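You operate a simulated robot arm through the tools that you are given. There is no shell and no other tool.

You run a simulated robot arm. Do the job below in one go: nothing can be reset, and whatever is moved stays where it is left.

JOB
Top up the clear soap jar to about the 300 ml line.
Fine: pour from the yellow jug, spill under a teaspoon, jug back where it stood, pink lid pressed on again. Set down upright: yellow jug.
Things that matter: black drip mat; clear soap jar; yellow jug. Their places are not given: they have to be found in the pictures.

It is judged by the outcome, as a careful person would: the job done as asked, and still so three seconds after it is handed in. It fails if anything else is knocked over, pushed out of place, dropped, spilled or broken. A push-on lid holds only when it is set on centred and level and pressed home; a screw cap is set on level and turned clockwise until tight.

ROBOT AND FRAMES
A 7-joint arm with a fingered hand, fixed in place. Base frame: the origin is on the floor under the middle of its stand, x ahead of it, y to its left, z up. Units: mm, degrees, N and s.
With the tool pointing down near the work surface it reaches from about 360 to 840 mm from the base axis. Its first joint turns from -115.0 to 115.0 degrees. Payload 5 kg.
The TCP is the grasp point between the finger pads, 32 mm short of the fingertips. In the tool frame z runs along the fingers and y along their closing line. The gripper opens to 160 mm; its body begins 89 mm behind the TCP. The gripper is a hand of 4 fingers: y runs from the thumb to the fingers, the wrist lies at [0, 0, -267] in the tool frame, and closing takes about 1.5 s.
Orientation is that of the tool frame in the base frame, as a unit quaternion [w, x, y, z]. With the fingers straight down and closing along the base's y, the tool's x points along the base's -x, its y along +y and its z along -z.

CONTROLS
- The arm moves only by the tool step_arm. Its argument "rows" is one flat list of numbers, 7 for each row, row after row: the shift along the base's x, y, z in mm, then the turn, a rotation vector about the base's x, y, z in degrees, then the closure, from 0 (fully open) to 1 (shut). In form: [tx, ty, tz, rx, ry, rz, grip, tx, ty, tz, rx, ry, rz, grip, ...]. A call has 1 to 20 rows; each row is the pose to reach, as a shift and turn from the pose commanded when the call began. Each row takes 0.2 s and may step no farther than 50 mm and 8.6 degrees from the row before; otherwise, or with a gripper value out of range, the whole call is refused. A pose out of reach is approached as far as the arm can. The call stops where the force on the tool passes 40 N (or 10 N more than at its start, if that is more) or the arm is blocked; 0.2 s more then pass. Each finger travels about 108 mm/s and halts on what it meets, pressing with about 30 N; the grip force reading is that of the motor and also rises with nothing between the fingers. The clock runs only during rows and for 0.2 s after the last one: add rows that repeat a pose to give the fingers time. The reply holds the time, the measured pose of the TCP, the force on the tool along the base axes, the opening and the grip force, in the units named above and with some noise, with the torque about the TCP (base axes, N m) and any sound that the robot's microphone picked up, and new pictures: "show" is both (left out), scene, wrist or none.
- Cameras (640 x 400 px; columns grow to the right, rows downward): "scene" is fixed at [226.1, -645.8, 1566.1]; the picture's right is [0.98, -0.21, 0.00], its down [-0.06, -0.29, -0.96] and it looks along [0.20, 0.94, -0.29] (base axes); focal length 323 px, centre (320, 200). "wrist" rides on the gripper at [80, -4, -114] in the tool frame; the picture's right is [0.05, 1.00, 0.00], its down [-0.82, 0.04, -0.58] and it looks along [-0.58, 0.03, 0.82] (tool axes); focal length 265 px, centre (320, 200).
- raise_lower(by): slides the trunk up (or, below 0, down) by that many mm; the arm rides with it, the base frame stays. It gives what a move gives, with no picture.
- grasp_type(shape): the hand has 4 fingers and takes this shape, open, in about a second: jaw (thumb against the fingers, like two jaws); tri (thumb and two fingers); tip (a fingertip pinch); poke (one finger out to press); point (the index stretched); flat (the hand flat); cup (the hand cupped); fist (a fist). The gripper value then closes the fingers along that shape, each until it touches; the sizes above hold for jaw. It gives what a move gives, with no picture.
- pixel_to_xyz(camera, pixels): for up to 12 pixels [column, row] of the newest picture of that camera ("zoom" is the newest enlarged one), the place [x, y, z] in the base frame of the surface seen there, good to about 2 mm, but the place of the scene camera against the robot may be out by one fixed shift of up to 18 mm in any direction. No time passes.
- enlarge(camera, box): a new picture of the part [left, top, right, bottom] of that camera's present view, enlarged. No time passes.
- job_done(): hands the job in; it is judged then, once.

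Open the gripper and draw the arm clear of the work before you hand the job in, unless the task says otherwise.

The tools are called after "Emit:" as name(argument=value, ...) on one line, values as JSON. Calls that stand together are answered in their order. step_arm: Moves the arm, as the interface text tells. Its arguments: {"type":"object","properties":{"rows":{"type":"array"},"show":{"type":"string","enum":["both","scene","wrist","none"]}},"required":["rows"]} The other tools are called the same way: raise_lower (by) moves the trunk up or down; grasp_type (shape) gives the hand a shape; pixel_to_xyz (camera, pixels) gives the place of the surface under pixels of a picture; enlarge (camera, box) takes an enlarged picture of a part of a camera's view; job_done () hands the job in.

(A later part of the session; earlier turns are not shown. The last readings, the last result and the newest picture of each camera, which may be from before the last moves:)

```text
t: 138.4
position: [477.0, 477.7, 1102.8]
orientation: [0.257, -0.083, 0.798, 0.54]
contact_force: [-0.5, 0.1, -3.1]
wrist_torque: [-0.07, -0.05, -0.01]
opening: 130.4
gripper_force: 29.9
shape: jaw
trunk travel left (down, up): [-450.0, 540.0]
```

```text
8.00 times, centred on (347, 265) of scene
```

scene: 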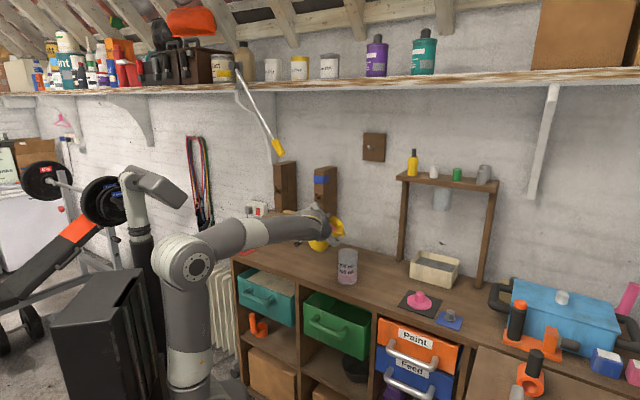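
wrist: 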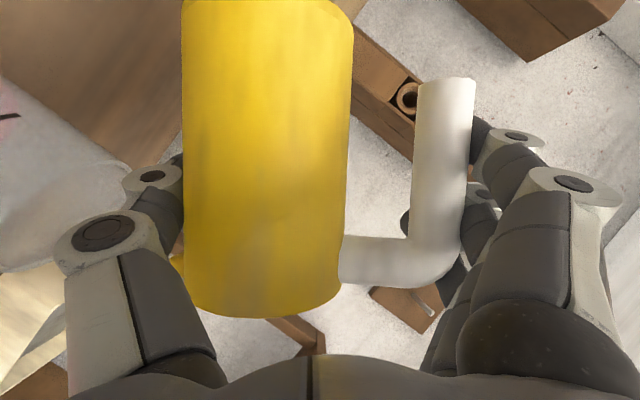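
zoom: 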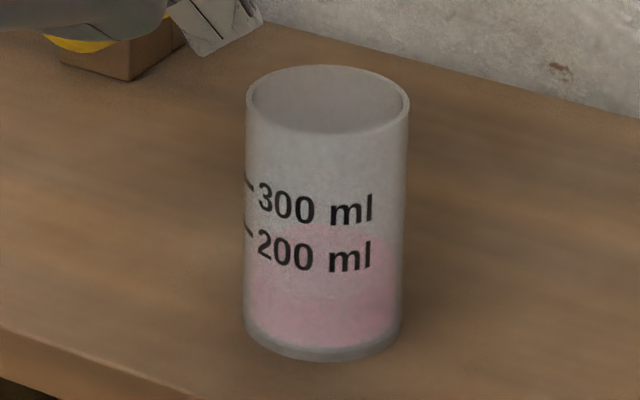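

The stream falls only ~8 mm from the jar centre, and the flow stopped by itself once the jug level dropped (jar level ≈912). I tilt on to 58° and hold.

Emit:
step_arm(rows=[0.4, -0.4, 1, 0.53, 0.53, 0, 0.35, 0.8, -0.8, 2, 1.06, 1.06, 0, 0.35, 1.1, -1.1, 3, 1.59, 1.59, 0, 0.35, 1.5, -1.5, 4.1, 2.121, 2.121, 0, 0.35, 1.5, -1.5, 4.1, 2.121, 2.121, 0, 0.35, 1.5, -1.5, 4.1, 2.121, 2.121, 0, 0.35, 1.5, -1.5, 4.1, 2.121, 2.121, 0, 0.35], show="none")

Emit:
enlarge(camera="scene", box=[320, 210, 370, 290])

Emit:
pixel_to_xyz(camera="scene", pixels=[[347, 268], [347, 269], [347, 270], [348, 267], [346, 271], [345, 266]])

```text
t: 140.0
position: [479.1, 476.1, 1107.3]
orientation: [0.244, -0.067, 0.792, 0.555]
contact_force: [0.2, -0.1, -3.5]
wrist_torque: [-0.09, -0.06, 0.01]
opening: 129.9
gripper_force: 30.0
shape: jaw
trunk travel left (down, up): [-450.0, 540.0]
```

```text
5.00 times, centred on (345, 250) of scene
```

zoom: 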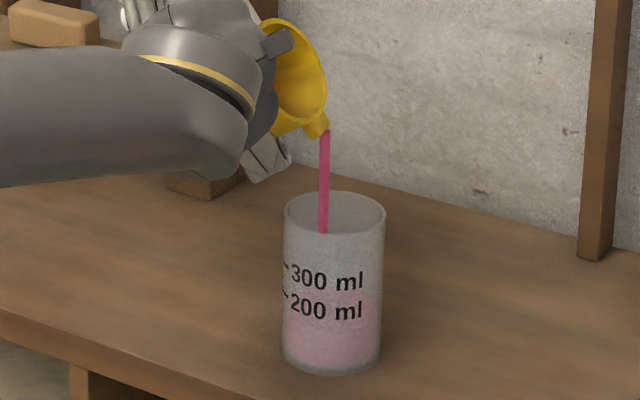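

```text
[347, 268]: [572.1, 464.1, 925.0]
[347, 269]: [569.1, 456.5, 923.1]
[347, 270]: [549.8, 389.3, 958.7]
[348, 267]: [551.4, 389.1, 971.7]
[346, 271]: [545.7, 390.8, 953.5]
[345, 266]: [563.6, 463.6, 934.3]
```

I sample a column of pixels through the jar to find the liquid surface, while it keeps flowing.

Emit:
step_arm(rows=[0, 0, 0, 0, 0, 0, 0.35, 0, 0, 0, 0, 0, 0, 0.35, 0, 0, 0, 0, 0, 0, 0.35], show="scene")

Emit:
enlarge(camera="scene", box=[332, 240, 362, 290])

Emit:
pixel_to_xyz(camera="zoom", pixels=[[390, 180], [390, 200], [390, 215], [390, 225], [390, 235], [390, 245], [390, 260], [300, 235], [300, 240], [300, 275], [340, 238], [360, 285]])

```text
t: 140.8
position: [478.8, 475.1, 1107.4]
orientation: [0.243, -0.068, 0.792, 0.556]
contact_force: [0.1, -0.6, -2.2]
wrist_torque: [-0.09, -0.05, -0.02]
opening: 130.0
gripper_force: 30.0
shape: jaw
trunk travel left (down, up): [-450.0, 540.0]
```

scene: 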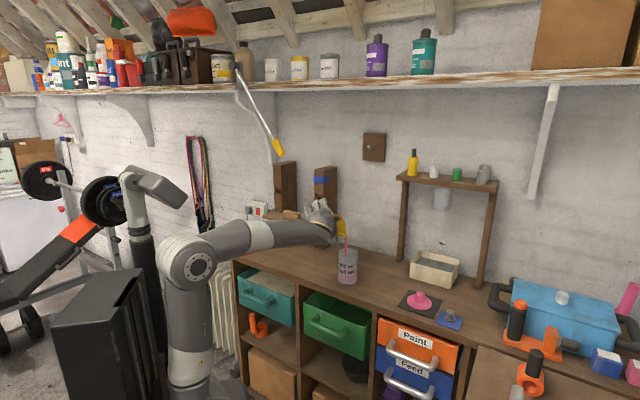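

```text
8.00 times, centred on (347, 265) of scene
```

zoom: 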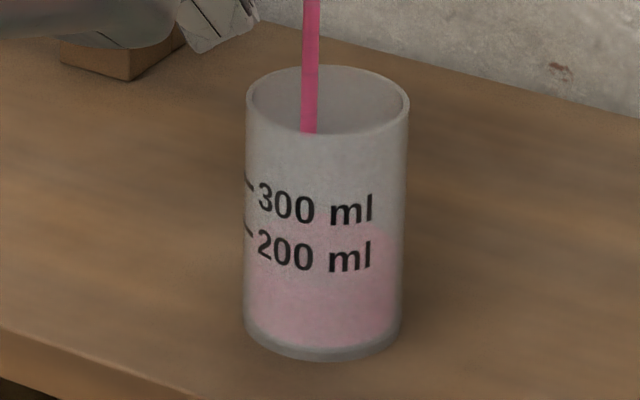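

```text
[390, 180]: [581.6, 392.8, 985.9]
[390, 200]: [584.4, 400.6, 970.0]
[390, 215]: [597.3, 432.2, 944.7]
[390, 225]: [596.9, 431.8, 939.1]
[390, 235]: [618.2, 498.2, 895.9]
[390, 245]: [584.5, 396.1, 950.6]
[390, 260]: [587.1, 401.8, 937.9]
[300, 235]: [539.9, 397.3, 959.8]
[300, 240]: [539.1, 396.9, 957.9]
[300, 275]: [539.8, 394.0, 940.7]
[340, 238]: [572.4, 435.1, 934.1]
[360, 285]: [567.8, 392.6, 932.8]
```

The jar level reads ≈919 (true) and it still flows. I hold another second and re-sample.

Emit:
step_arm(rows=[0, 0, 0, 0, 0, 0, 0.35, 0, 0, 0, 0, 0, 0, 0.35, 0, 0, 0, 0, 0, 0, 0.35, 0, 0, 0, 0, 0, 0, 0.35, 0, 0, 0, 0, 0, 0, 0.35], show="none")

Emit:
enlarge(camera="scene", box=[332, 240, 362, 290])

Emit:
pixel_to_xyz(camera="zoom", pixels=[[340, 238], [335, 232], [345, 232], [340, 228], [325, 238], [350, 238], [320, 230], [318, 240], [332, 240], [345, 225], [310, 238], [355, 232]])

```text
t: 142.0
position: [479.9, 476.3, 1106.5]
orientation: [0.243, -0.067, 0.792, 0.556]
contact_force: [-0.2, -0.7, -1.8]
wrist_torque: [-0.05, -0.07, -0.02]
opening: 130.3
gripper_force: 30.3
shape: jaw
trunk travel left (down, up): [-450.0, 540.0]
```

```text
8.00 times, centred on (347, 265) of scene
```

zoom: 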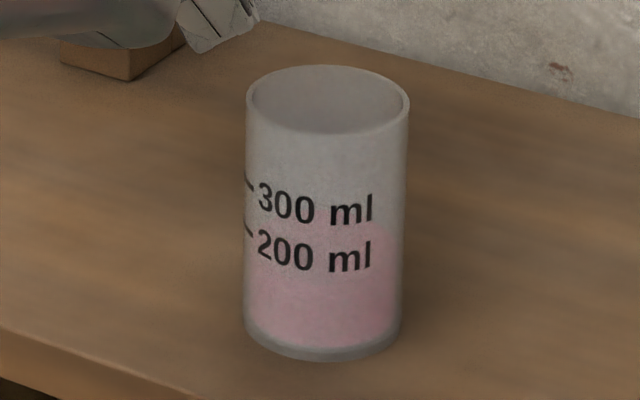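

```text
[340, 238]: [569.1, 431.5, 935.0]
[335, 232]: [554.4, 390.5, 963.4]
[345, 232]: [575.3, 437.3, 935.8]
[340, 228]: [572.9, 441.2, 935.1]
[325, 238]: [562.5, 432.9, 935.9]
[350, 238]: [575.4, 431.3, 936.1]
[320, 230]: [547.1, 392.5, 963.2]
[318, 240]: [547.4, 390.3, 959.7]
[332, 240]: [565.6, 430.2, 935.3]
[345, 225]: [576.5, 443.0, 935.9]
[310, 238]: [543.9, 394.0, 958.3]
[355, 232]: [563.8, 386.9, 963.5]
```

Measured surface: scene z 935.6 → true ≈920.5 (about 130 ml), flow stopped. Need 960. I tilt to 61° and hold.

Emit:
step_arm(rows=[0.4, -0.4, 1, 0.53, 0.53, 0, 0.35, 0.8, -0.8, 2, 1.06, 1.06, 0, 0.35, 1.2, -1.2, 3, 1.59, 1.59, 0, 0.35, 1.6, -1.6, 4.2, 2.121, 2.121, 0, 0.35, 1.6, -1.6, 4.2, 2.121, 2.121, 0, 0.35, 1.6, -1.6, 4.2, 2.121, 2.121, 0, 0.35, 1.6, -1.6, 4.2, 2.121, 2.121, 0, 0.35, 1.6, -1.6, 4.2, 2.121, 2.121, 0, 0.35, 1.6, -1.6, 4.2, 2.121, 2.121, 0, 0.35], show="none")

Emit:
enlarge(camera="scene", box=[320, 210, 370, 290])

Emit:
enlarge(camera="scene", box=[332, 240, 362, 290])

Emit:
pixel_to_xyz(camera="zoom", pixels=[[340, 238], [345, 232], [340, 228], [325, 238], [345, 222], [345, 215], [330, 222], [311, 100]])

```text
t: 144.0
position: [482.1, 474.0, 1112.0]
orientation: [0.23, -0.053, 0.786, 0.571]
contact_force: [-0.8, 0.8, -2.9]
wrist_torque: [-0.09, -0.07, 0.01]
opening: 130.0
gripper_force: 30.2
shape: jaw
trunk travel left (down, up): [-450.0, 540.0]
```

```text
5.00 times, centred on (345, 250) of scene
```

zoom: 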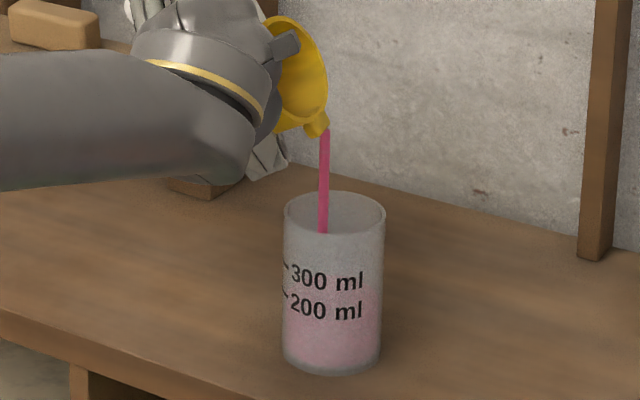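

```text
8.00 times, centred on (347, 265) of scene
```

zoom: 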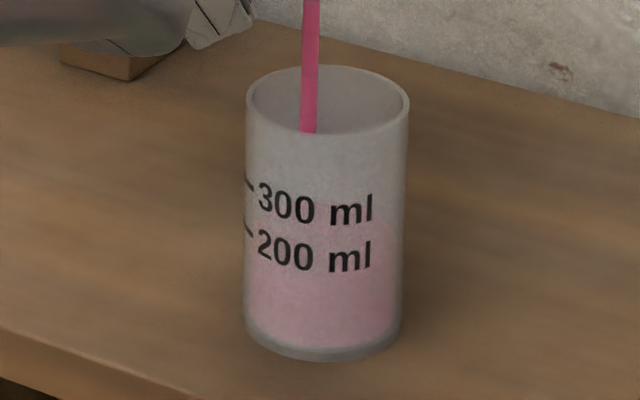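

```text
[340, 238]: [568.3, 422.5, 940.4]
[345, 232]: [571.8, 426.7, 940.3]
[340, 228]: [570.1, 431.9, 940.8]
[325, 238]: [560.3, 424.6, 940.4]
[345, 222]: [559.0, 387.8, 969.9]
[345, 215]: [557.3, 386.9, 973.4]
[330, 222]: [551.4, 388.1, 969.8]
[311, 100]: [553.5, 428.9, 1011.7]
```

Level ≈925.4 and flowing at roughly 10 ml/s. I hold 2 more seconds.

Emit:
step_arm(rows=[0, 0, 0, 0, 0, 0, 0.35, 0, 0, 0, 0, 0, 0, 0.35, 0, 0, 0, 0, 0, 0, 0.35, 0, 0, 0, 0, 0, 0, 0.35, 0, 0, 0, 0, 0, 0, 0.35, 0, 0, 0, 0, 0, 0, 0.35, 0, 0, 0, 0, 0, 0, 0.35, 0, 0, 0, 0, 0, 0, 0.35, 0, 0, 0, 0, 0, 0, 0.35], show="none")

Emit:
enlarge(camera="scene", box=[332, 240, 362, 290])

Emit:
pixel_to_xyz(camera="zoom", pixels=[[340, 238], [345, 232], [340, 228], [325, 238], [335, 235], [350, 236], [311, 100]])

```text
t: 146.0
position: [479.6, 474.0, 1111.0]
orientation: [0.23, -0.051, 0.786, 0.571]
contact_force: [-0.4, -0.8, -3.5]
wrist_torque: [-0.1, -0.02, 0.01]
opening: 129.8
gripper_force: 30.2
shape: jaw
trunk travel left (down, up): [-450.0, 540.0]
```

```text
8.00 times, centred on (347, 265) of scene
```

zoom: 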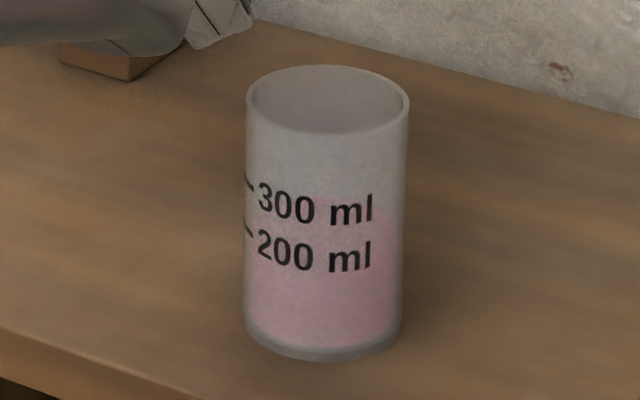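

```text
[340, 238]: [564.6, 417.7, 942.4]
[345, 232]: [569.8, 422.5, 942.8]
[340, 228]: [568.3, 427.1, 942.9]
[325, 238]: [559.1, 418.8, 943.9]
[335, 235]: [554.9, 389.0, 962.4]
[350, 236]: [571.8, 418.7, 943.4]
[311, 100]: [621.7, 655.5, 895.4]
```

At 61° it settled at ≈928. I tilt to 65° slowly and hold.

Emit:
step_arm(rows=[0.5, -0.5, 1, 0.566, 0.566, 0, 0.35, 1, -1, 2.1, 1.131, 1.131, 0, 0.35, 1.4, -1.4, 3.1, 1.697, 1.697, 0, 0.35, 1.9, -1.9, 4.2, 2.263, 2.263, 0, 0.35, 2.4, -2.4, 5.2, 2.828, 2.828, 0, 0.35, 2.4, -2.4, 5.2, 2.828, 2.828, 0, 0.35, 2.4, -2.4, 5.2, 2.828, 2.828, 0, 0.35, 2.4, -2.4, 5.2, 2.828, 2.828, 0, 0.35, 2.4, -2.4, 5.2, 2.828, 2.828, 0, 0.35], show="none")

Emit:
enlarge(camera="scene", box=[320, 210, 370, 290])

Emit:
enlarge(camera="scene", box=[332, 240, 362, 290])

Emit:
pixel_to_xyz(camera="zoom", pixels=[[340, 238], [345, 232], [340, 228], [325, 238], [350, 236], [311, 100], [311, 60]])

```text
t: 148.0
position: [482.3, 471.3, 1116.1]
orientation: [0.211, -0.032, 0.778, 0.591]
contact_force: [-0.1, 0.4, -2.5]
wrist_torque: [-0.11, -0.1, -0.02]
opening: 129.8
gripper_force: 30.4
shape: jaw
trunk travel left (down, up): [-450.0, 540.0]
```

```text
5.00 times, centred on (345, 250) of scene
```

zoom: 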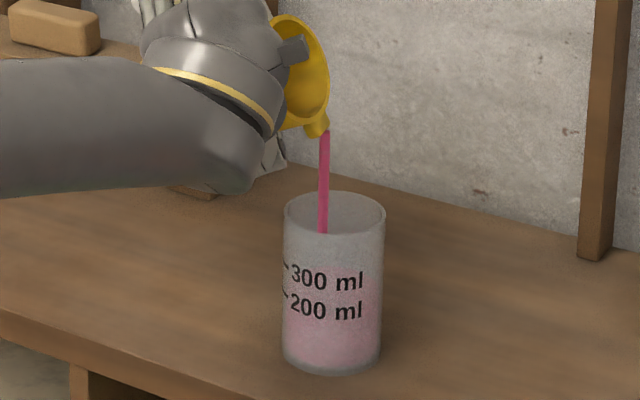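

```text
8.00 times, centred on (347, 265) of scene
```

zoom: 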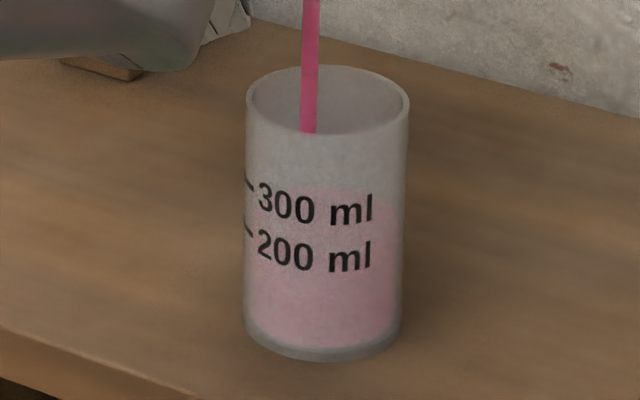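

```text
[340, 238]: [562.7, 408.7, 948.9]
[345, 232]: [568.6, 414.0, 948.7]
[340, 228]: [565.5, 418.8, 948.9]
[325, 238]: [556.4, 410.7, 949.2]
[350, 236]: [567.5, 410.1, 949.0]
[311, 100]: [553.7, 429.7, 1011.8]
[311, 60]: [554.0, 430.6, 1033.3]
```

Level ≈934 and flowing steadily on target. I continue to 69° slowly.

Emit:
step_arm(rows=[0, 0, 0, 0, 0, 0, 0.35, 0, 0, 0, 0, 0, 0, 0.35, 0.5, -0.5, 1, 0.566, 0.566, 0, 0.35, 1.1, -1.1, 2, 1.131, 1.131, 0, 0.35, 1.6, -1.6, 3, 1.697, 1.697, 0, 0.35, 2.1, -2.1, 4, 2.263, 2.263, 0, 0.35, 2.7, -2.7, 5.1, 2.828, 2.828, 0, 0.35, 2.7, -2.7, 5.1, 2.828, 2.828, 0, 0.35, 2.7, -2.7, 5.1, 2.828, 2.828, 0, 0.35, 2.7, -2.7, 5.1, 2.828, 2.828, 0, 0.35], show="none")

Emit:
enlarge(camera="scene", box=[320, 210, 370, 290])

Emit:
enlarge(camera="scene", box=[332, 240, 362, 290])

Emit:
pixel_to_xyz(camera="zoom", pixels=[[340, 238], [345, 232], [340, 228], [325, 238], [350, 236], [311, 100], [311, 60]])

```text
t: 150.2
position: [486.2, 468.7, 1122.2]
orientation: [0.194, -0.012, 0.768, 0.611]
contact_force: [1.2, 0.4, -2.1]
wrist_torque: [-0.09, -0.11, 0.0]
opening: 130.1
gripper_force: 29.9
shape: jaw
trunk travel left (down, up): [-450.0, 540.0]
```

```text
5.00 times, centred on (345, 250) of scene
```

zoom: 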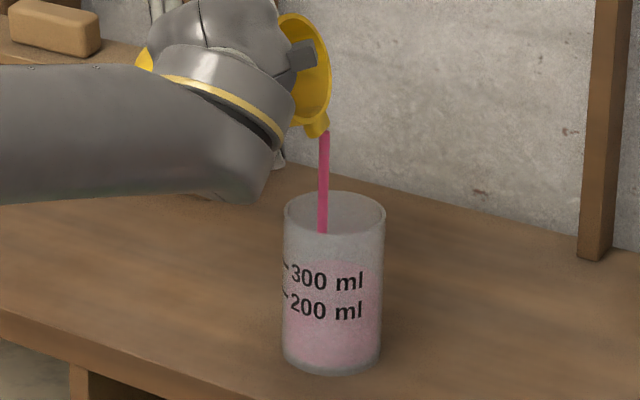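

```text
8.00 times, centred on (347, 265) of scene
```

zoom: 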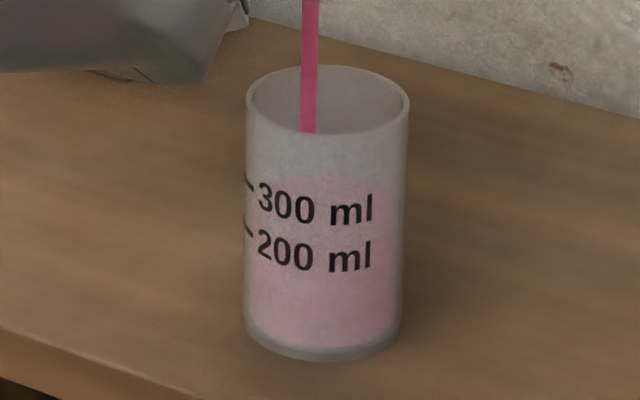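

```text
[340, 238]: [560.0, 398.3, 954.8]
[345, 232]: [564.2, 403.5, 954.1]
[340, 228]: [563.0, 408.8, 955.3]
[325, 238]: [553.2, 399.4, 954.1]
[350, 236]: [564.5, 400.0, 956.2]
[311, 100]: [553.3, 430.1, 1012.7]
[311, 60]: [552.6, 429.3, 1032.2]
```

Level ≈940 (about 213 ml). I hold on and tilt to 72°.

Emit:
step_arm(rows=[0, 0, 0, 0, 0, 0, 0.35, 0, 0, 0, 0, 0, 0, 0.35, 0, 0, 0, 0, 0, 0, 0.35, 0, 0, 0, 0, 0, 0, 0.35, 0.5, -0.5, 0.9, 0.53, 0.53, 0, 0.35, 1.1, -1.1, 1.7, 1.06, 1.06, 0, 0.35, 1.6, -1.6, 2.5, 1.59, 1.59, 0, 0.35, 2.1, -2.1, 3.4, 2.121, 2.121, 0, 0.35, 2.1, -2.1, 3.4, 2.121, 2.121, 0, 0.35, 2.1, -2.1, 3.4, 2.121, 2.121, 0, 0.35], show="none")

Emit:
enlarge(camera="scene", box=[320, 210, 370, 290])

Emit:
enlarge(camera="scene", box=[332, 240, 362, 290])

Emit:
pixel_to_xyz(camera="zoom", pixels=[[340, 238], [345, 232], [340, 228], [340, 185], [345, 180], [350, 236], [311, 100], [330, 180], [365, 185]])

```text
t: 152.4
position: [487.2, 467.1, 1126.1]
orientation: [0.179, 0.002, 0.759, 0.626]
contact_force: [-0.7, 0.0, -2.0]
wrist_torque: [-0.09, -0.08, -0.01]
opening: 130.1
gripper_force: 29.7
shape: jaw
trunk travel left (down, up): [-450.0, 540.0]
```

```text
5.00 times, centred on (345, 250) of scene
```

zoom: 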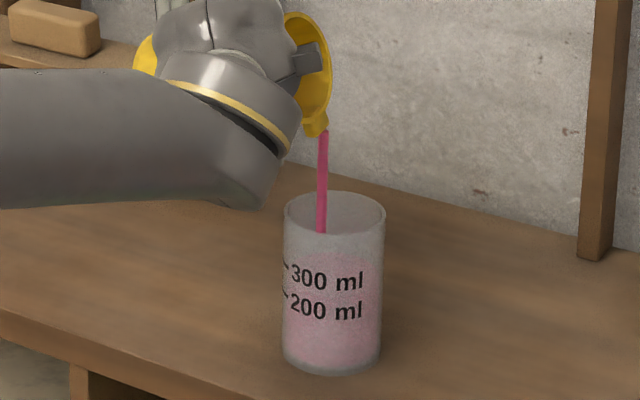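

```text
8.00 times, centred on (347, 265) of scene
```

zoom: 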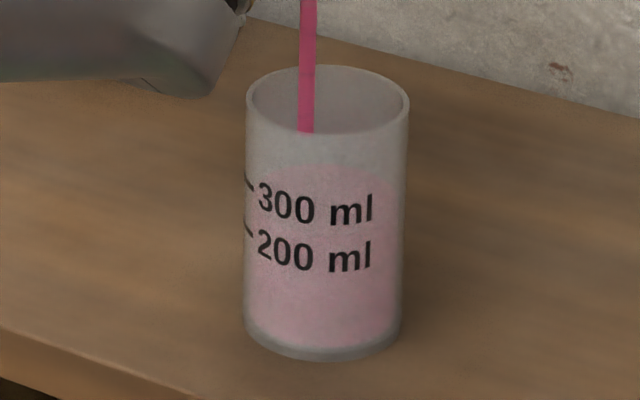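

```text
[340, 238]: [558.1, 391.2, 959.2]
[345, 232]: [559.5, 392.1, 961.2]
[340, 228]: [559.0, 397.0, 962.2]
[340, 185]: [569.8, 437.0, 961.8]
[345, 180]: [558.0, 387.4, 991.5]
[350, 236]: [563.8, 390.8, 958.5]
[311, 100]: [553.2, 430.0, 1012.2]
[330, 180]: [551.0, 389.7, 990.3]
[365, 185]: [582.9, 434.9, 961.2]
```

Level ≈946.4 (about 242 ml), ~12 ml/s. I hold at 72° for 1.6 s and check again.

Emit:
step_arm(rows=[0, 0, 0, 0, 0, 0, 0.35, 0, 0, 0, 0, 0, 0, 0.35, 0, 0, 0, 0, 0, 0, 0.35, 0, 0, 0, 0, 0, 0, 0.35, 0, 0, 0, 0, 0, 0, 0.35, 0, 0, 0, 0, 0, 0, 0.35, 0, 0, 0, 0, 0, 0, 0.35], show="none")

Emit:
enlarge(camera="scene", box=[332, 240, 362, 290])

Emit:
pixel_to_xyz(camera="zoom", pixels=[[340, 228], [340, 185], [340, 178], [335, 172], [350, 175], [345, 185], [311, 100], [325, 183], [365, 185], [360, 175]])

```text
t: 154.0
position: [487.2, 468.4, 1124.7]
orientation: [0.178, 0.002, 0.76, 0.625]
contact_force: [-0.7, -0.3, -3.5]
wrist_torque: [-0.09, -0.07, -0.01]
opening: 130.1
gripper_force: 29.6
shape: jaw
trunk travel left (down, up): [-450.0, 540.0]
```

```text
8.00 times, centred on (347, 265) of scene
```

zoom: 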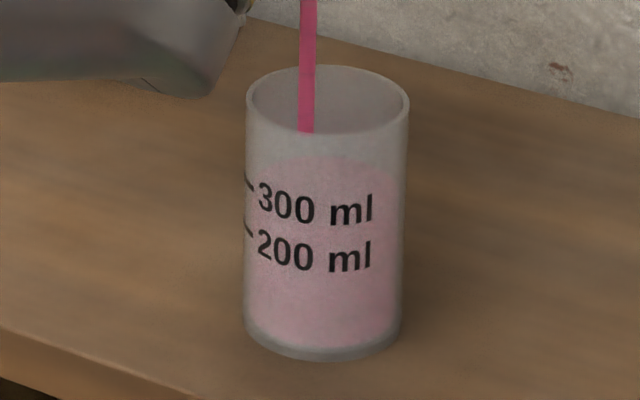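

```text
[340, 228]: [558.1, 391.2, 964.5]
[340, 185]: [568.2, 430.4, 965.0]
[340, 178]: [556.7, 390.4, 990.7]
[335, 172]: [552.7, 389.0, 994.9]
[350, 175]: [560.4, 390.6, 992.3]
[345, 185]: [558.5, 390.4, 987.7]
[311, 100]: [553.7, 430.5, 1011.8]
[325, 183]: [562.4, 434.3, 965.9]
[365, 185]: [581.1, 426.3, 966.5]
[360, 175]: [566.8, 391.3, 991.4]
```

Level ≈951 (about 262 ml), still flowing. Hold another 1.2 s.

Emit:
step_arm(rows=[0, 0, 0, 0, 0, 0, 0.35, 0, 0, 0, 0, 0, 0, 0.35, 0, 0, 0, 0, 0, 0, 0.35, 0, 0, 0, 0, 0, 0, 0.35, 0, 0, 0, 0, 0, 0, 0.35], show="none")

Emit:
enlarge(camera="scene", box=[332, 240, 362, 290])

Emit:
pixel_to_xyz(camera="zoom", pixels=[[340, 185], [325, 183], [365, 185], [340, 178], [330, 178], [350, 180], [340, 170], [355, 172], [311, 100], [325, 172]])

```text
t: 155.2
position: [487.3, 466.8, 1125.7]
orientation: [0.178, 0.002, 0.76, 0.625]
contact_force: [-0.4, -0.4, -3.2]
wrist_torque: [-0.08, -0.09, -0.02]
opening: 129.9
gripper_force: 30.7
shape: jaw
trunk travel left (down, up): [-450.0, 540.0]
```

```text
8.00 times, centred on (347, 265) of scene
```

zoom: 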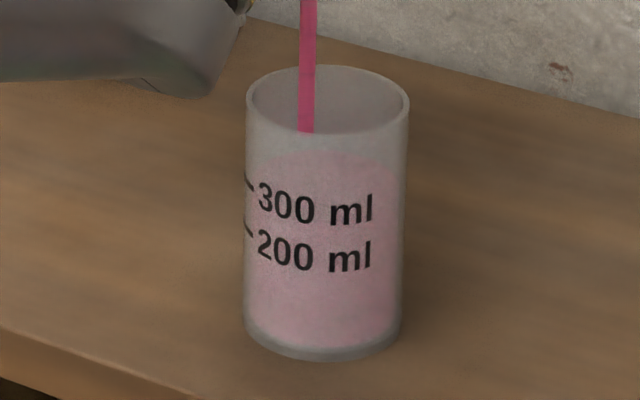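

```text
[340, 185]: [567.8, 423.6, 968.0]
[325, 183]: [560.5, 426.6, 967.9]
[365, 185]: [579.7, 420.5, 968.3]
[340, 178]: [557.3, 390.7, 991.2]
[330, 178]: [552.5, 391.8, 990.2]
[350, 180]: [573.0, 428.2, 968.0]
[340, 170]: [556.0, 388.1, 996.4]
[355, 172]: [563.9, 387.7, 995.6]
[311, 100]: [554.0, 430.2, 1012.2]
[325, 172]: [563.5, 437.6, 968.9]
```

Level ≈953 (about 271 ml), flow slowing. Hold 1 s more.

Emit:
step_arm(rows=[0, 0, 0, 0, 0, 0, 0.35, 0, 0, 0, 0, 0, 0, 0.35, 0, 0, 0, 0, 0, 0, 0.35, 0, 0, 0, 0, 0, 0, 0.35], show="none")

Emit:
enlarge(camera="scene", box=[332, 240, 362, 290])

Emit:
pixel_to_xyz(camera="zoom", pixels=[[340, 185], [325, 183], [365, 185], [350, 180], [325, 172], [311, 100]])

```text
t: 156.2
position: [486.6, 467.4, 1125.8]
orientation: [0.179, 0.002, 0.759, 0.626]
contact_force: [0.3, 0.1, -2.8]
wrist_torque: [-0.07, -0.06, -0.03]
opening: 130.1
gripper_force: 30.1
shape: jaw
trunk travel left (down, up): [-450.0, 540.0]
```

```text
8.00 times, centred on (347, 265) of scene
```

zoom: 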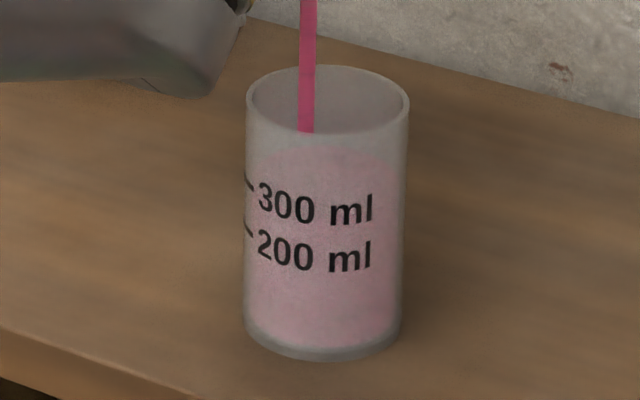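

```text
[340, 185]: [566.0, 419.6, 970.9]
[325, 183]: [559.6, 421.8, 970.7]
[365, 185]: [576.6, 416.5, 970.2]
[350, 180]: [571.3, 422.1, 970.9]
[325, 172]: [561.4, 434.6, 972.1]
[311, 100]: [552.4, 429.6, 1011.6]
```

Level ≈955.7; the 300 line is ≈959.5–960. Hold about 1 s more, then check.

Emit:
step_arm(rows=[0, 0, 0, 0, 0, 0, 0.35, 0, 0, 0, 0, 0, 0, 0.35, 0, 0, 0, 0, 0, 0, 0.35, 0, 0, 0, 0, 0, 0, 0.35], show="none")

Emit:
enlarge(camera="scene", box=[332, 240, 362, 290])

Emit:
pixel_to_xyz(camera="zoom", pixels=[[340, 185], [325, 183], [365, 185], [350, 180], [325, 172], [311, 100], [248, 183], [250, 185], [252, 188], [250, 231]])

```text
t: 157.2
position: [488.1, 467.5, 1125.2]
orientation: [0.178, 0.002, 0.759, 0.626]
contact_force: [0.2, -0.1, -2.7]
wrist_torque: [-0.1, -0.09, -0.04]
opening: 129.9
gripper_force: 29.8
shape: jaw
trunk travel left (down, up): [-450.0, 540.0]
```

```text
8.00 times, centred on (347, 265) of scene
```

zoom: 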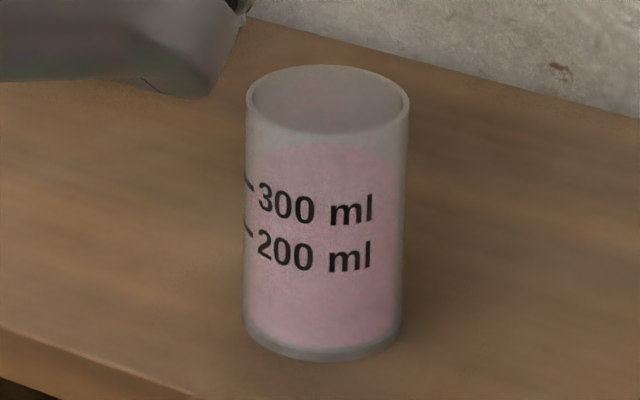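

```text
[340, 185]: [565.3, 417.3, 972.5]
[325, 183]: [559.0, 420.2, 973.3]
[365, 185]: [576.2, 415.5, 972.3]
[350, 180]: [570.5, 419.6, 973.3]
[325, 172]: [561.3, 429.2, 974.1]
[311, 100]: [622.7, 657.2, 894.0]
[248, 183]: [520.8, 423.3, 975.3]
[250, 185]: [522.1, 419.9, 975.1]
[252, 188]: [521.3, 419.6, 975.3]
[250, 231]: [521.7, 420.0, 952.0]
```

The flow stopped at scene z≈973.1, the 300 line reads 975.2 – about 290 ml. I tilt 0.8° more to top it up to the line.

Emit:
step_arm(rows=[0.2, -0.2, 0.4, 0.283, 0.283, 0, 0.35, 0.5, -0.5, 0.9, 0.566, 0.566, 0, 0.35, 0.5, -0.5, 0.9, 0.566, 0.566, 0, 0.35, 0.5, -0.5, 0.9, 0.566, 0.566, 0, 0.35, 0.5, -0.5, 0.9, 0.566, 0.566, 0, 0.35, 0.5, -0.5, 0.9, 0.566, 0.566, 0, 0.35], show="none")

Emit:
enlarge(camera="scene", box=[332, 240, 362, 290])

Emit:
pixel_to_xyz(camera="zoom", pixels=[[340, 185], [325, 183], [365, 185], [350, 180], [325, 172], [311, 100]])

```text
t: 158.6
position: [487.6, 466.4, 1126.6]
orientation: [0.175, 0.007, 0.757, 0.629]
contact_force: [0.4, 0.4, -3.1]
wrist_torque: [-0.11, -0.08, 0.0]
opening: 129.9
gripper_force: 29.9
shape: jaw
trunk travel left (down, up): [-450.0, 540.0]
```

```text
8.00 times, centred on (347, 265) of scene
```

zoom: 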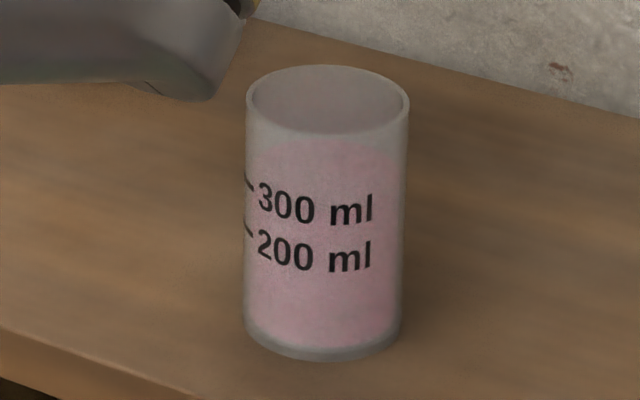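

```text
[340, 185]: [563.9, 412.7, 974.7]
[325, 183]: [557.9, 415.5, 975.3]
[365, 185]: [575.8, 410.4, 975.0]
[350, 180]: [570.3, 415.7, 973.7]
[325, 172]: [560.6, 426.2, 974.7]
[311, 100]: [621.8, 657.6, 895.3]
```

The level is at the 300 ml line (974.7 vs mark 975.2). Now I untilt with the spout kept over the jar, back to 34°.

Emit:
step_arm(rows=[-2.7, 2.7, -4.5, -2.69, -2.69, 0, 0.35, -5.4, 5.4, -9.6, -5.52, -5.52, 0, 0.35, -7.8, 7.8, -14.8, -8.34, -8.34, 0, 0.35, -9.9, 9.9, -20.3, -11.17, -11.17, 0, 0.35, -11.7, 11.7, -26, -14.0, -14.0, 0, 0.35, -13.3, 13.3, -26.9, -16.83, -16.83, 0, 0.35, -14.6, 14.6, -27.9, -19.66, -19.66, 0, 0.35, -15.6, 15.6, -27, -22.49, -22.49, 0, 0.35, -16.3, 16.3, -25.2, -25.31, -25.31, 0, 0.35, -16.5, 16.5, -24.7, -27.44, -27.44, 0, 0.35, -16.5, 16.5, -24.7, -27.44, -27.44, 0, 0.35])

Emit:
enlarge(camera="scene", box=[310, 200, 380, 290])

```text
t: 161.0
position: [473.2, 483.1, 1101.7]
orientation: [0.346, -0.183, 0.82, 0.417]
contact_force: [-0.7, -0.4, -3.1]
wrist_torque: [-0.07, -0.05, -0.01]
opening: 130.0
gripper_force: 30.0
shape: jaw
trunk travel left (down, up): [-450.0, 540.0]
```

scene: 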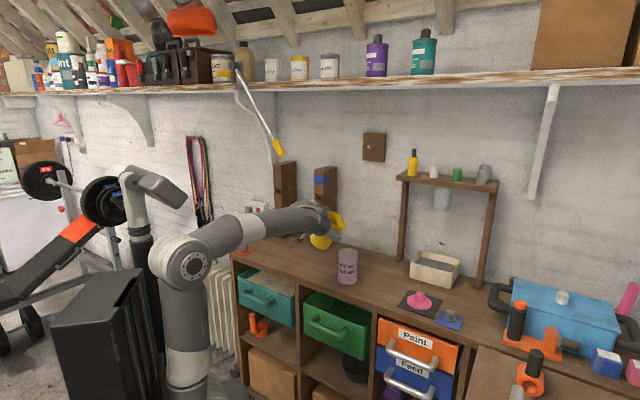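
wrist: 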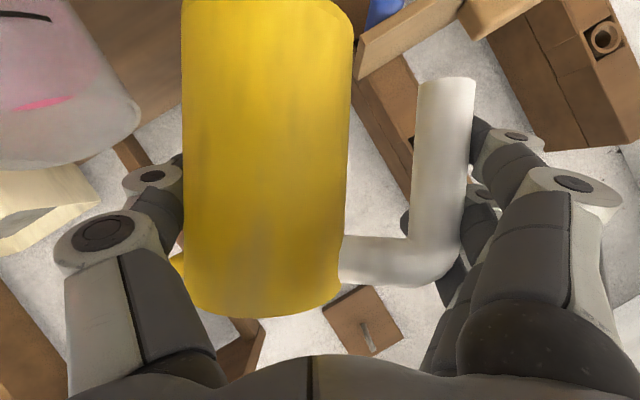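

```text
4.44 times, centred on (345, 245) of scene
```

zoom: 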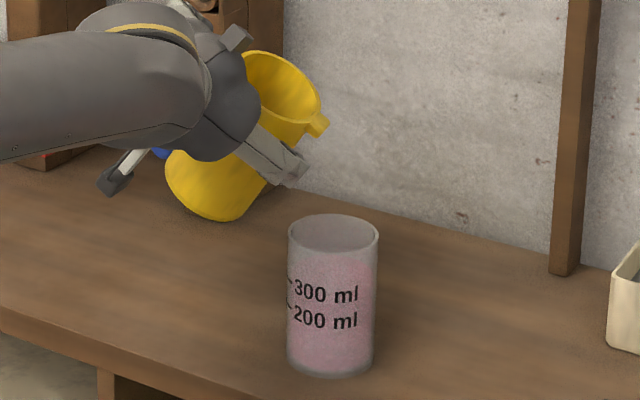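

No spill; the jar shows the full level. I move the jug back from the jar and bring it upright.

Emit:
step_arm(rows=[-6, 9, 1, 0, 0, 0, 0.35, -14, 21, 2, 0, 0, 0, 0.35, -21, 32, 3, 0, 0, 0, 0.35, -25, 39, 4, -2.0, -2.0, 0, 0.35, -25, 39, 4, -4.5, -4.5, 0, 0.35, -25, 39, 4, -7.5, -7.5, 0, 0.35, -25, 39, 4, -10.5, -10.5, 0, 0.35, -25, 39, 4, -13.5, -13.5, 0, 0.35, -25, 39, 4, -16.5, -16.5, 0, 0.35, -25, 39, 4, -19.5, -19.5, 0, 0.35, -25, 39, 4, -22, -22, 0, 0.35, -25, 39, 4, -24.04, -24.04, 0, 0.35, -25, 39, 4, -24.04, -24.04, 0, 0.35])

Emit:
enlarge(camera="scene", box=[270, 190, 390, 300])

```text
t: 163.8
position: [446.9, 521.7, 1105.1]
orientation: [0.461, -0.332, 0.8, 0.191]
contact_force: [1.4, -0.2, -3.6]
wrist_torque: [0.01, 0.11, -0.01]
opening: 130.0
gripper_force: 30.0
shape: jaw
trunk travel left (down, up): [-450.0, 540.0]
```

scene: 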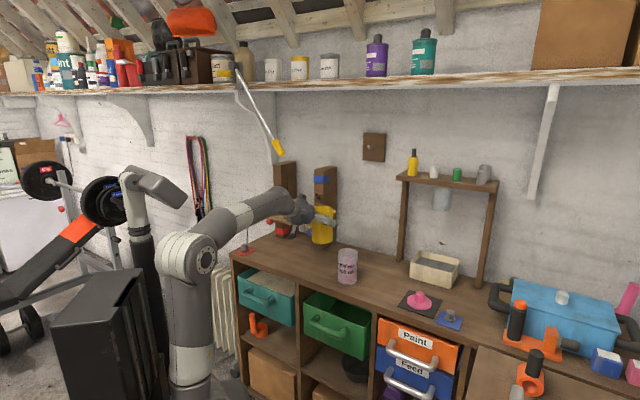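
wrist: 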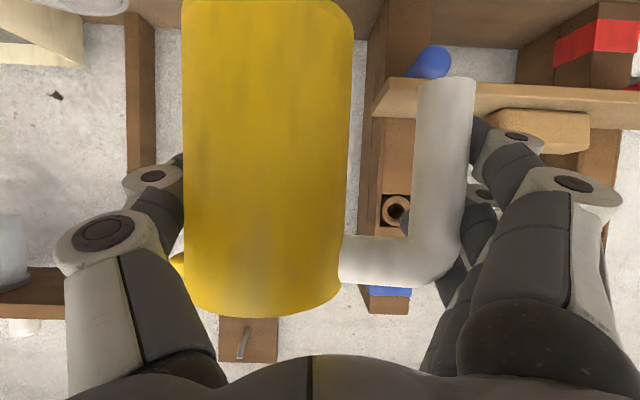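

```text
3.64 times, centred on (330, 245) of scene
```

zoom: 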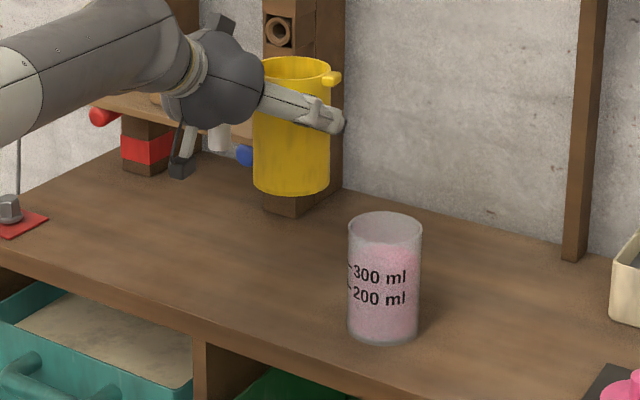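

Upright again, no drip visible. I measure the jug's rim and spout now relative to the TCP, to put it back exactly where it stood.

Emit:
pixel_to_xyz(camera="zoom", pixels=[[340, 77], [336, 84], [330, 86], [254, 66], [328, 68], [292, 80], [292, 58], [290, 190], [290, 150]])

Emit:
enlarge(camera="scene", box=[300, 200, 350, 255])

```text
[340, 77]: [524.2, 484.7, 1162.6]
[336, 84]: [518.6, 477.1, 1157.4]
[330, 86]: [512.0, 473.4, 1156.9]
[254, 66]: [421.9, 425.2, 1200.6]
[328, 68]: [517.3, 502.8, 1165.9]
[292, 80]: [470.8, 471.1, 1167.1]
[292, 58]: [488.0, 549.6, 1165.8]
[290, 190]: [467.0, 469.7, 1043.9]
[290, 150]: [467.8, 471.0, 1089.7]
```

```text
7.27 times, centred on (325, 228) of scene
```

zoom: 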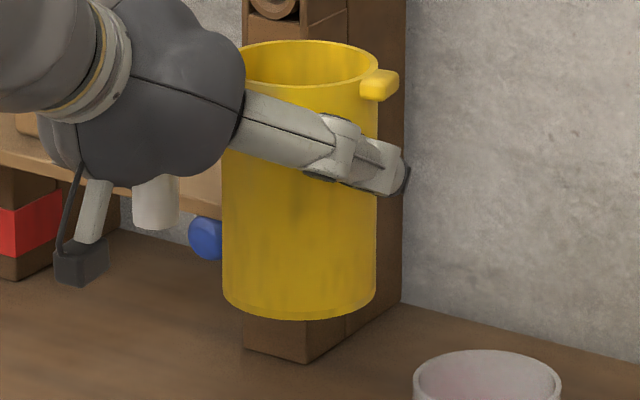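

From shared features the jug's original place corresponds to TCP ≈(339.5,627). I carry it back there at height.

Emit:
step_arm(rows=[-4, 4, 0, 0, 0, 0, 0.35, -14, 14, 0, 0, 0, 0, 0.35, -26, 25, 0, 0, 0, 0, 0.35, -39, 38, 0, 0, 0, 0, 0.35, -52, 51, 0, 0, 0, 0, 0.35, -65, 63, 0, 0, 0, 0, 0.35, -78, 76, 0, 0, 0, 0, 0.35, -91, 88, 0, 0, 0, 0, 0.35, -102, 99, 0, 0, 0, 0, 0.35, -107.9, 105, 0, 0, 0, 0, 0.35, -107.9, 105, 0, 0, 0, 0, 0.35], show="scene")

```text
t: 166.2
position: [339.2, 626.9, 1104.4]
orientation: [0.462, -0.332, 0.8, 0.191]
contact_force: [0.6, 0.0, -2.6]
wrist_torque: [0.04, 0.05, 0.03]
opening: 129.8
gripper_force: 30.3
shape: jaw
trunk travel left (down, up): [-450.0, 540.0]
```

scene: 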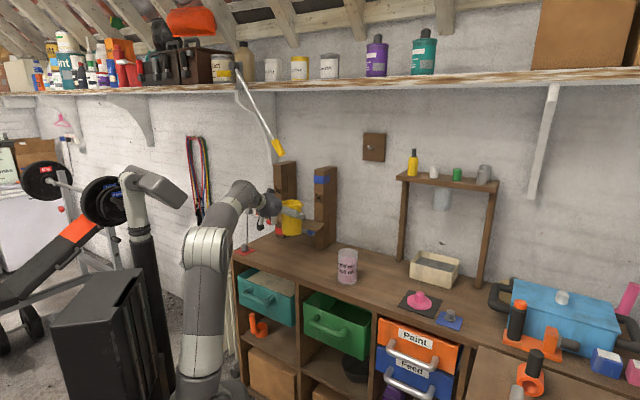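

Above its place. I lower it now, slowly near the bench (expected rest at TCP z≈962).

Emit:
step_arm(rows=[0, 0, -8, 0, 0, 0, 0.35, 0, 0, -24, 0, 0, 0, 0.35, 0, 0, -42, 0, 0, 0, 0.35, 0, 0, -60, 0, 0, 0, 0.35, 0, 0, -78, 0, 0, 0, 0.35, 0, 0, -96, 0, 0, 0, 0.35, 0, 0, -112, 0, 0, 0, 0.35, 0, 0, -124, 0, 0, 0, 0.35, 0, 0, -132, 0, 0, 0, 0.35, 0, 0, -136, 0, 0, 0, 0.35, 0, 0, -139, 0, 0, 0, 0.35, 0, 0, -139, 0, 0, 0, 0.35])

Emit:
enlarge(camera="scene", box=[262, 222, 312, 272])

```text
t: 168.8
position: [339.0, 626.0, 965.3]
orientation: [0.461, -0.333, 0.8, 0.192]
contact_force: [-0.8, -0.1, -2.7]
wrist_torque: [0.05, 0.05, 0.05]
opening: 129.9
gripper_force: 29.9
shape: jaw
trunk travel left (down, up): [-450.0, 540.0]
```

scene: 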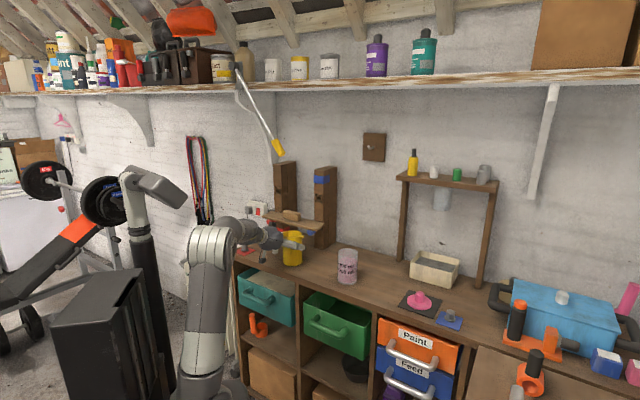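
wrist: 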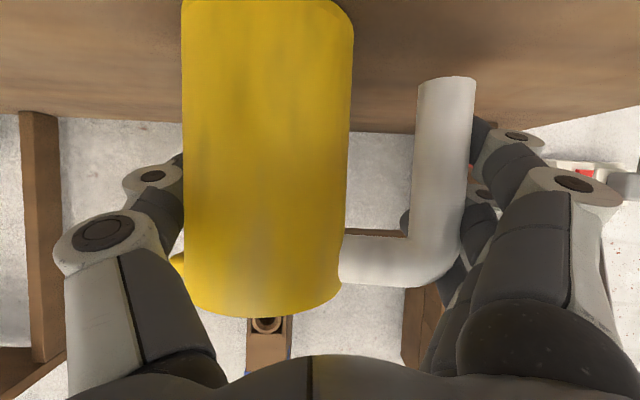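

```text
8.00 times, centred on (287, 247) of scene
```

zoom: 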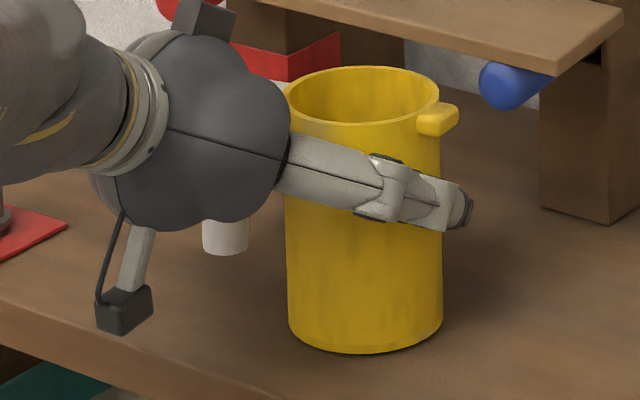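

The jug matches its original picture position within about a millimetre. I lower the last millimetres to contact.

Emit:
step_arm(rows=[0, 0, -1, 0, 0, 0, 0.35, 0, 0, -2, 0, 0, 0, 0.35, 0, 0, -3, 0, 0, 0, 0.35, 0, 0, -3, 0, 0, 0, 0.35], show="none")

```text
t: 169.8
position: [338.6, 627.7, 964.2]
orientation: [0.461, -0.333, 0.8, 0.192]
contact_force: [0.0, 0.4, 2.0]
wrist_torque: [0.1, 0.06, -0.01]
opening: 129.5
gripper_force: 29.8
shape: jaw
trunk travel left (down, up): [-450.0, 540.0]
```

The jug rests (+2 N). I open the fingers gradually and check that it stays.

Emit:
step_arm(rows=[0, 0, 0.5, 0, 0, 0, 0.28, 0, 0, 0.5, 0, 0, 0, 0.22, 0, 0, 0.5, 0, 0, 0, 0.16, 0, 0, 0.5, 0, 0, 0, 0.1, 0, 0, 0.5, 0, 0, 0, 0.05, 0, 0, 0.5, 0, 0, 0, 0, 0, 0, 0.5, 0, 0, 0, 0, 0, 0, 0.5, 0, 0, 0, 0])

Emit:
enlarge(camera="scene", box=[262, 222, 312, 272])

```text
t: 171.6
position: [338.8, 627.1, 964.5]
orientation: [0.461, -0.333, 0.8, 0.192]
contact_force: [-0.7, -0.3, -0.8]
wrist_torque: [-0.01, 0.0, -0.02]
opening: 159.6
gripper_force: 0.2
shape: jaw
trunk travel left (down, up): [-450.0, 540.0]
```

scene: 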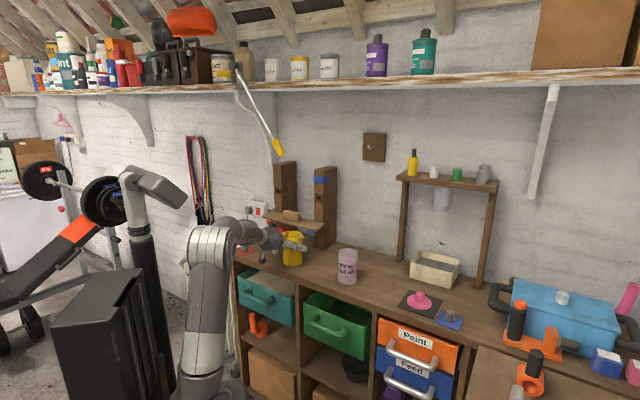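
wrist: 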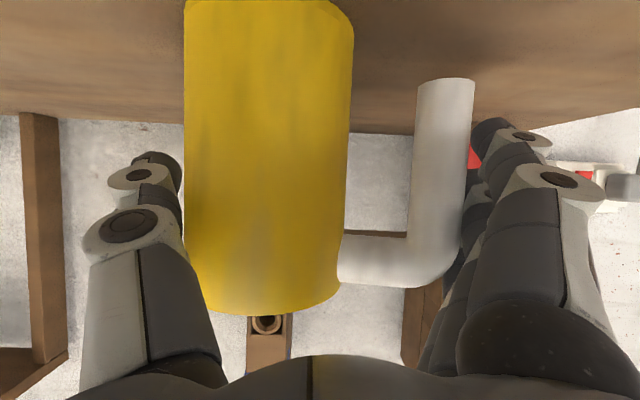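

```text
8.00 times, centred on (287, 247) of scene
```

zoom: 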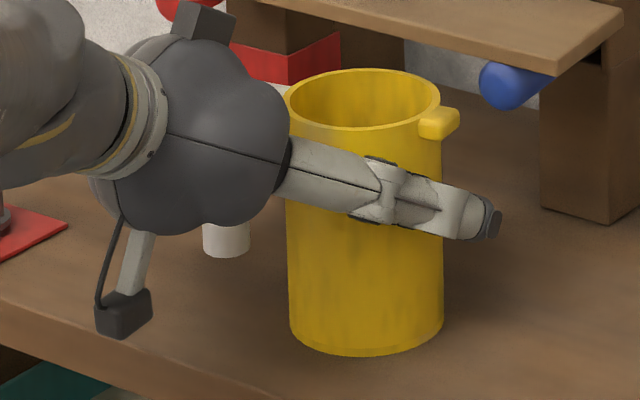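

The jug stands exactly as in the first picture. I retreat straight back along −45°, slowly.

Emit:
step_arm(rows=[-6, -6, 0, 0, 0, 0, 0, -14, -14, 0, 0, 0, 0, 0, -26, -26, 0, 0, 0, 0, 0, -42, -42, 0, 0, 0, 0, 0, -60, -60, 0, 0, 0, 0, 0, -64, -64, 20, 0, 0, 0, 0, -64, -64, 55, 0, 0, 0, 0, -64, -64, 95, 0, 0, 0, 0, -64, -64, 95, 0, 0, 0, 0])

Emit:
enlarge(camera="scene", box=[262, 222, 312, 272])

```text
t: 173.6
position: [274.0, 561.8, 1058.4]
orientation: [0.461, -0.332, 0.801, 0.191]
contact_force: [0.2, 0.0, 0.0]
wrist_torque: [0.0, -0.03, -0.02]
opening: 159.8
gripper_force: 0.0
shape: jaw
trunk travel left (down, up): [-450.0, 540.0]
```

scene: 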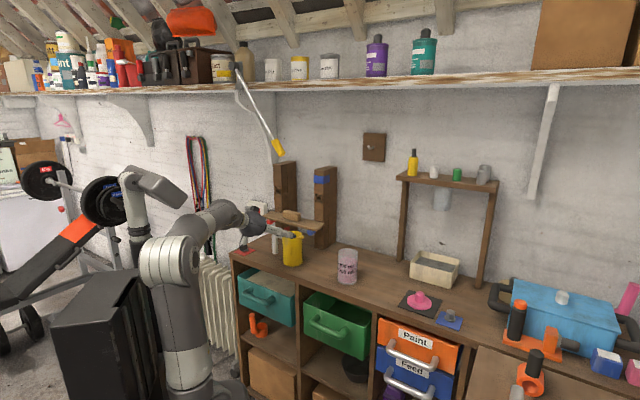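
wrist: 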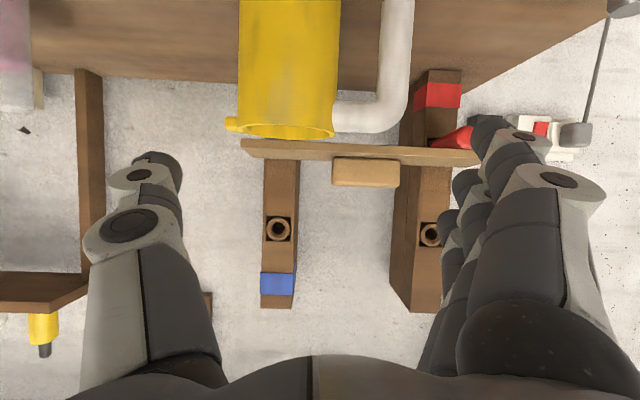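

```text
8.00 times, centred on (287, 247) of scene
```

zoom: 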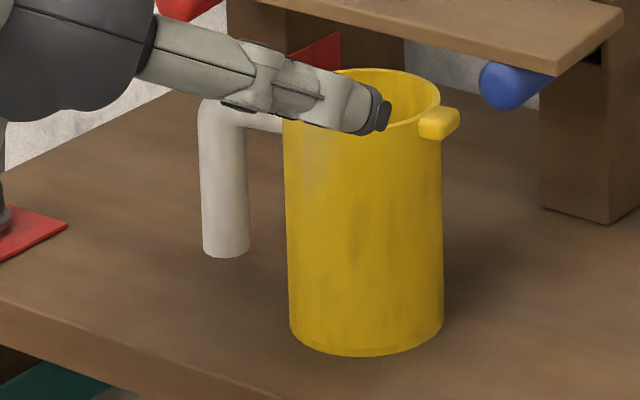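

The jug is back in place, upright. Next the lid: I need the trunk up again for reach. I pitch the tool down while moving to the clear spot in front of the bench.

Emit:
step_arm(rows=[5, -18, 0, -5.3, 5.3, 0, 0, 12, -38, 0, -10.6, 10.6, 0, 0, 19, -58, 0, -15.9, 15.9, 0, 0, 26, -80, 0, -21.2, 21.2, 0, 0, 34, -100, 0, -26.5, 26.5, 0, 0, 42, -120, 0, -31.8, 31.8, 0, 0, 49, -142, 0, -37.1, 37.1, 0, 0, 56, -162, 0, -42.43, 42.43, 0, 0, 56, -162, 0, -42.43, 42.43, 0, 0], show="scene")

Emit:
raise_lower(by=200)

```text
t: 175.6
position: [331.6, 400.5, 1058.4]
orientation: [-0.001, -0.383, 0.924, 0.0]
contact_force: [0.5, 0.0, 0.2]
wrist_torque: [-0.02, 0.01, -0.02]
opening: 160.0
gripper_force: 0.0
shape: jaw
trunk travel left (down, up): [-450.0, 540.0]
```

scene: 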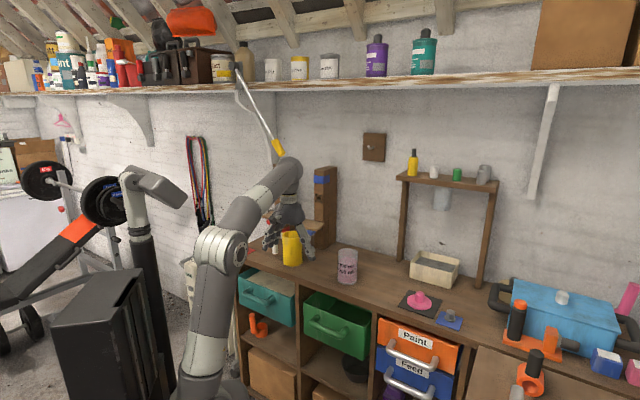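

```text
t: 177.8
position: [330.8, 400.4, 1258.2]
orientation: [-0.001, -0.384, 0.923, 0.001]
contact_force: [0.4, 0.3, -0.1]
wrist_torque: [0.0, 0.01, -0.01]
opening: 159.8
gripper_force: 0.0
shape: jaw
trunk travel left (down, up): [-650.0, 340.0]
```

I lower the arm 150 mm relative to the trunk, then raise the trunk another 200 mm.

Emit:
step_arm(rows=[0, 0, -40, 0, 0, 0, 0, 0, 0, -80, 0, 0, 0, 0, 0, 0, -120, 0, 0, 0, 0, 0, 0, -150, 0, 0, 0, 0, 0, 0, -150, 0, 0, 0, 0], show="none")

Emit:
raise_lower(by=200)

```text
t: 179.0
position: [332.0, 400.9, 1107.5]
orientation: [-0.001, -0.384, 0.923, 0.0]
contact_force: [-0.4, 0.1, -0.2]
wrist_torque: [0.03, 0.01, 0.01]
opening: 159.9
gripper_force: 0.2
shape: jaw
trunk travel left (down, up): [-650.0, 340.0]
```

```text
t: 181.2
position: [331.7, 401.7, 1308.3]
orientation: [-0.001, -0.384, 0.923, 0.001]
contact_force: [0.1, 0.5, -0.2]
wrist_torque: [0.0, -0.03, -0.01]
opening: 159.8
gripper_force: 0.1
shape: jaw
trunk travel left (down, up): [-850.0, 140.0]
```

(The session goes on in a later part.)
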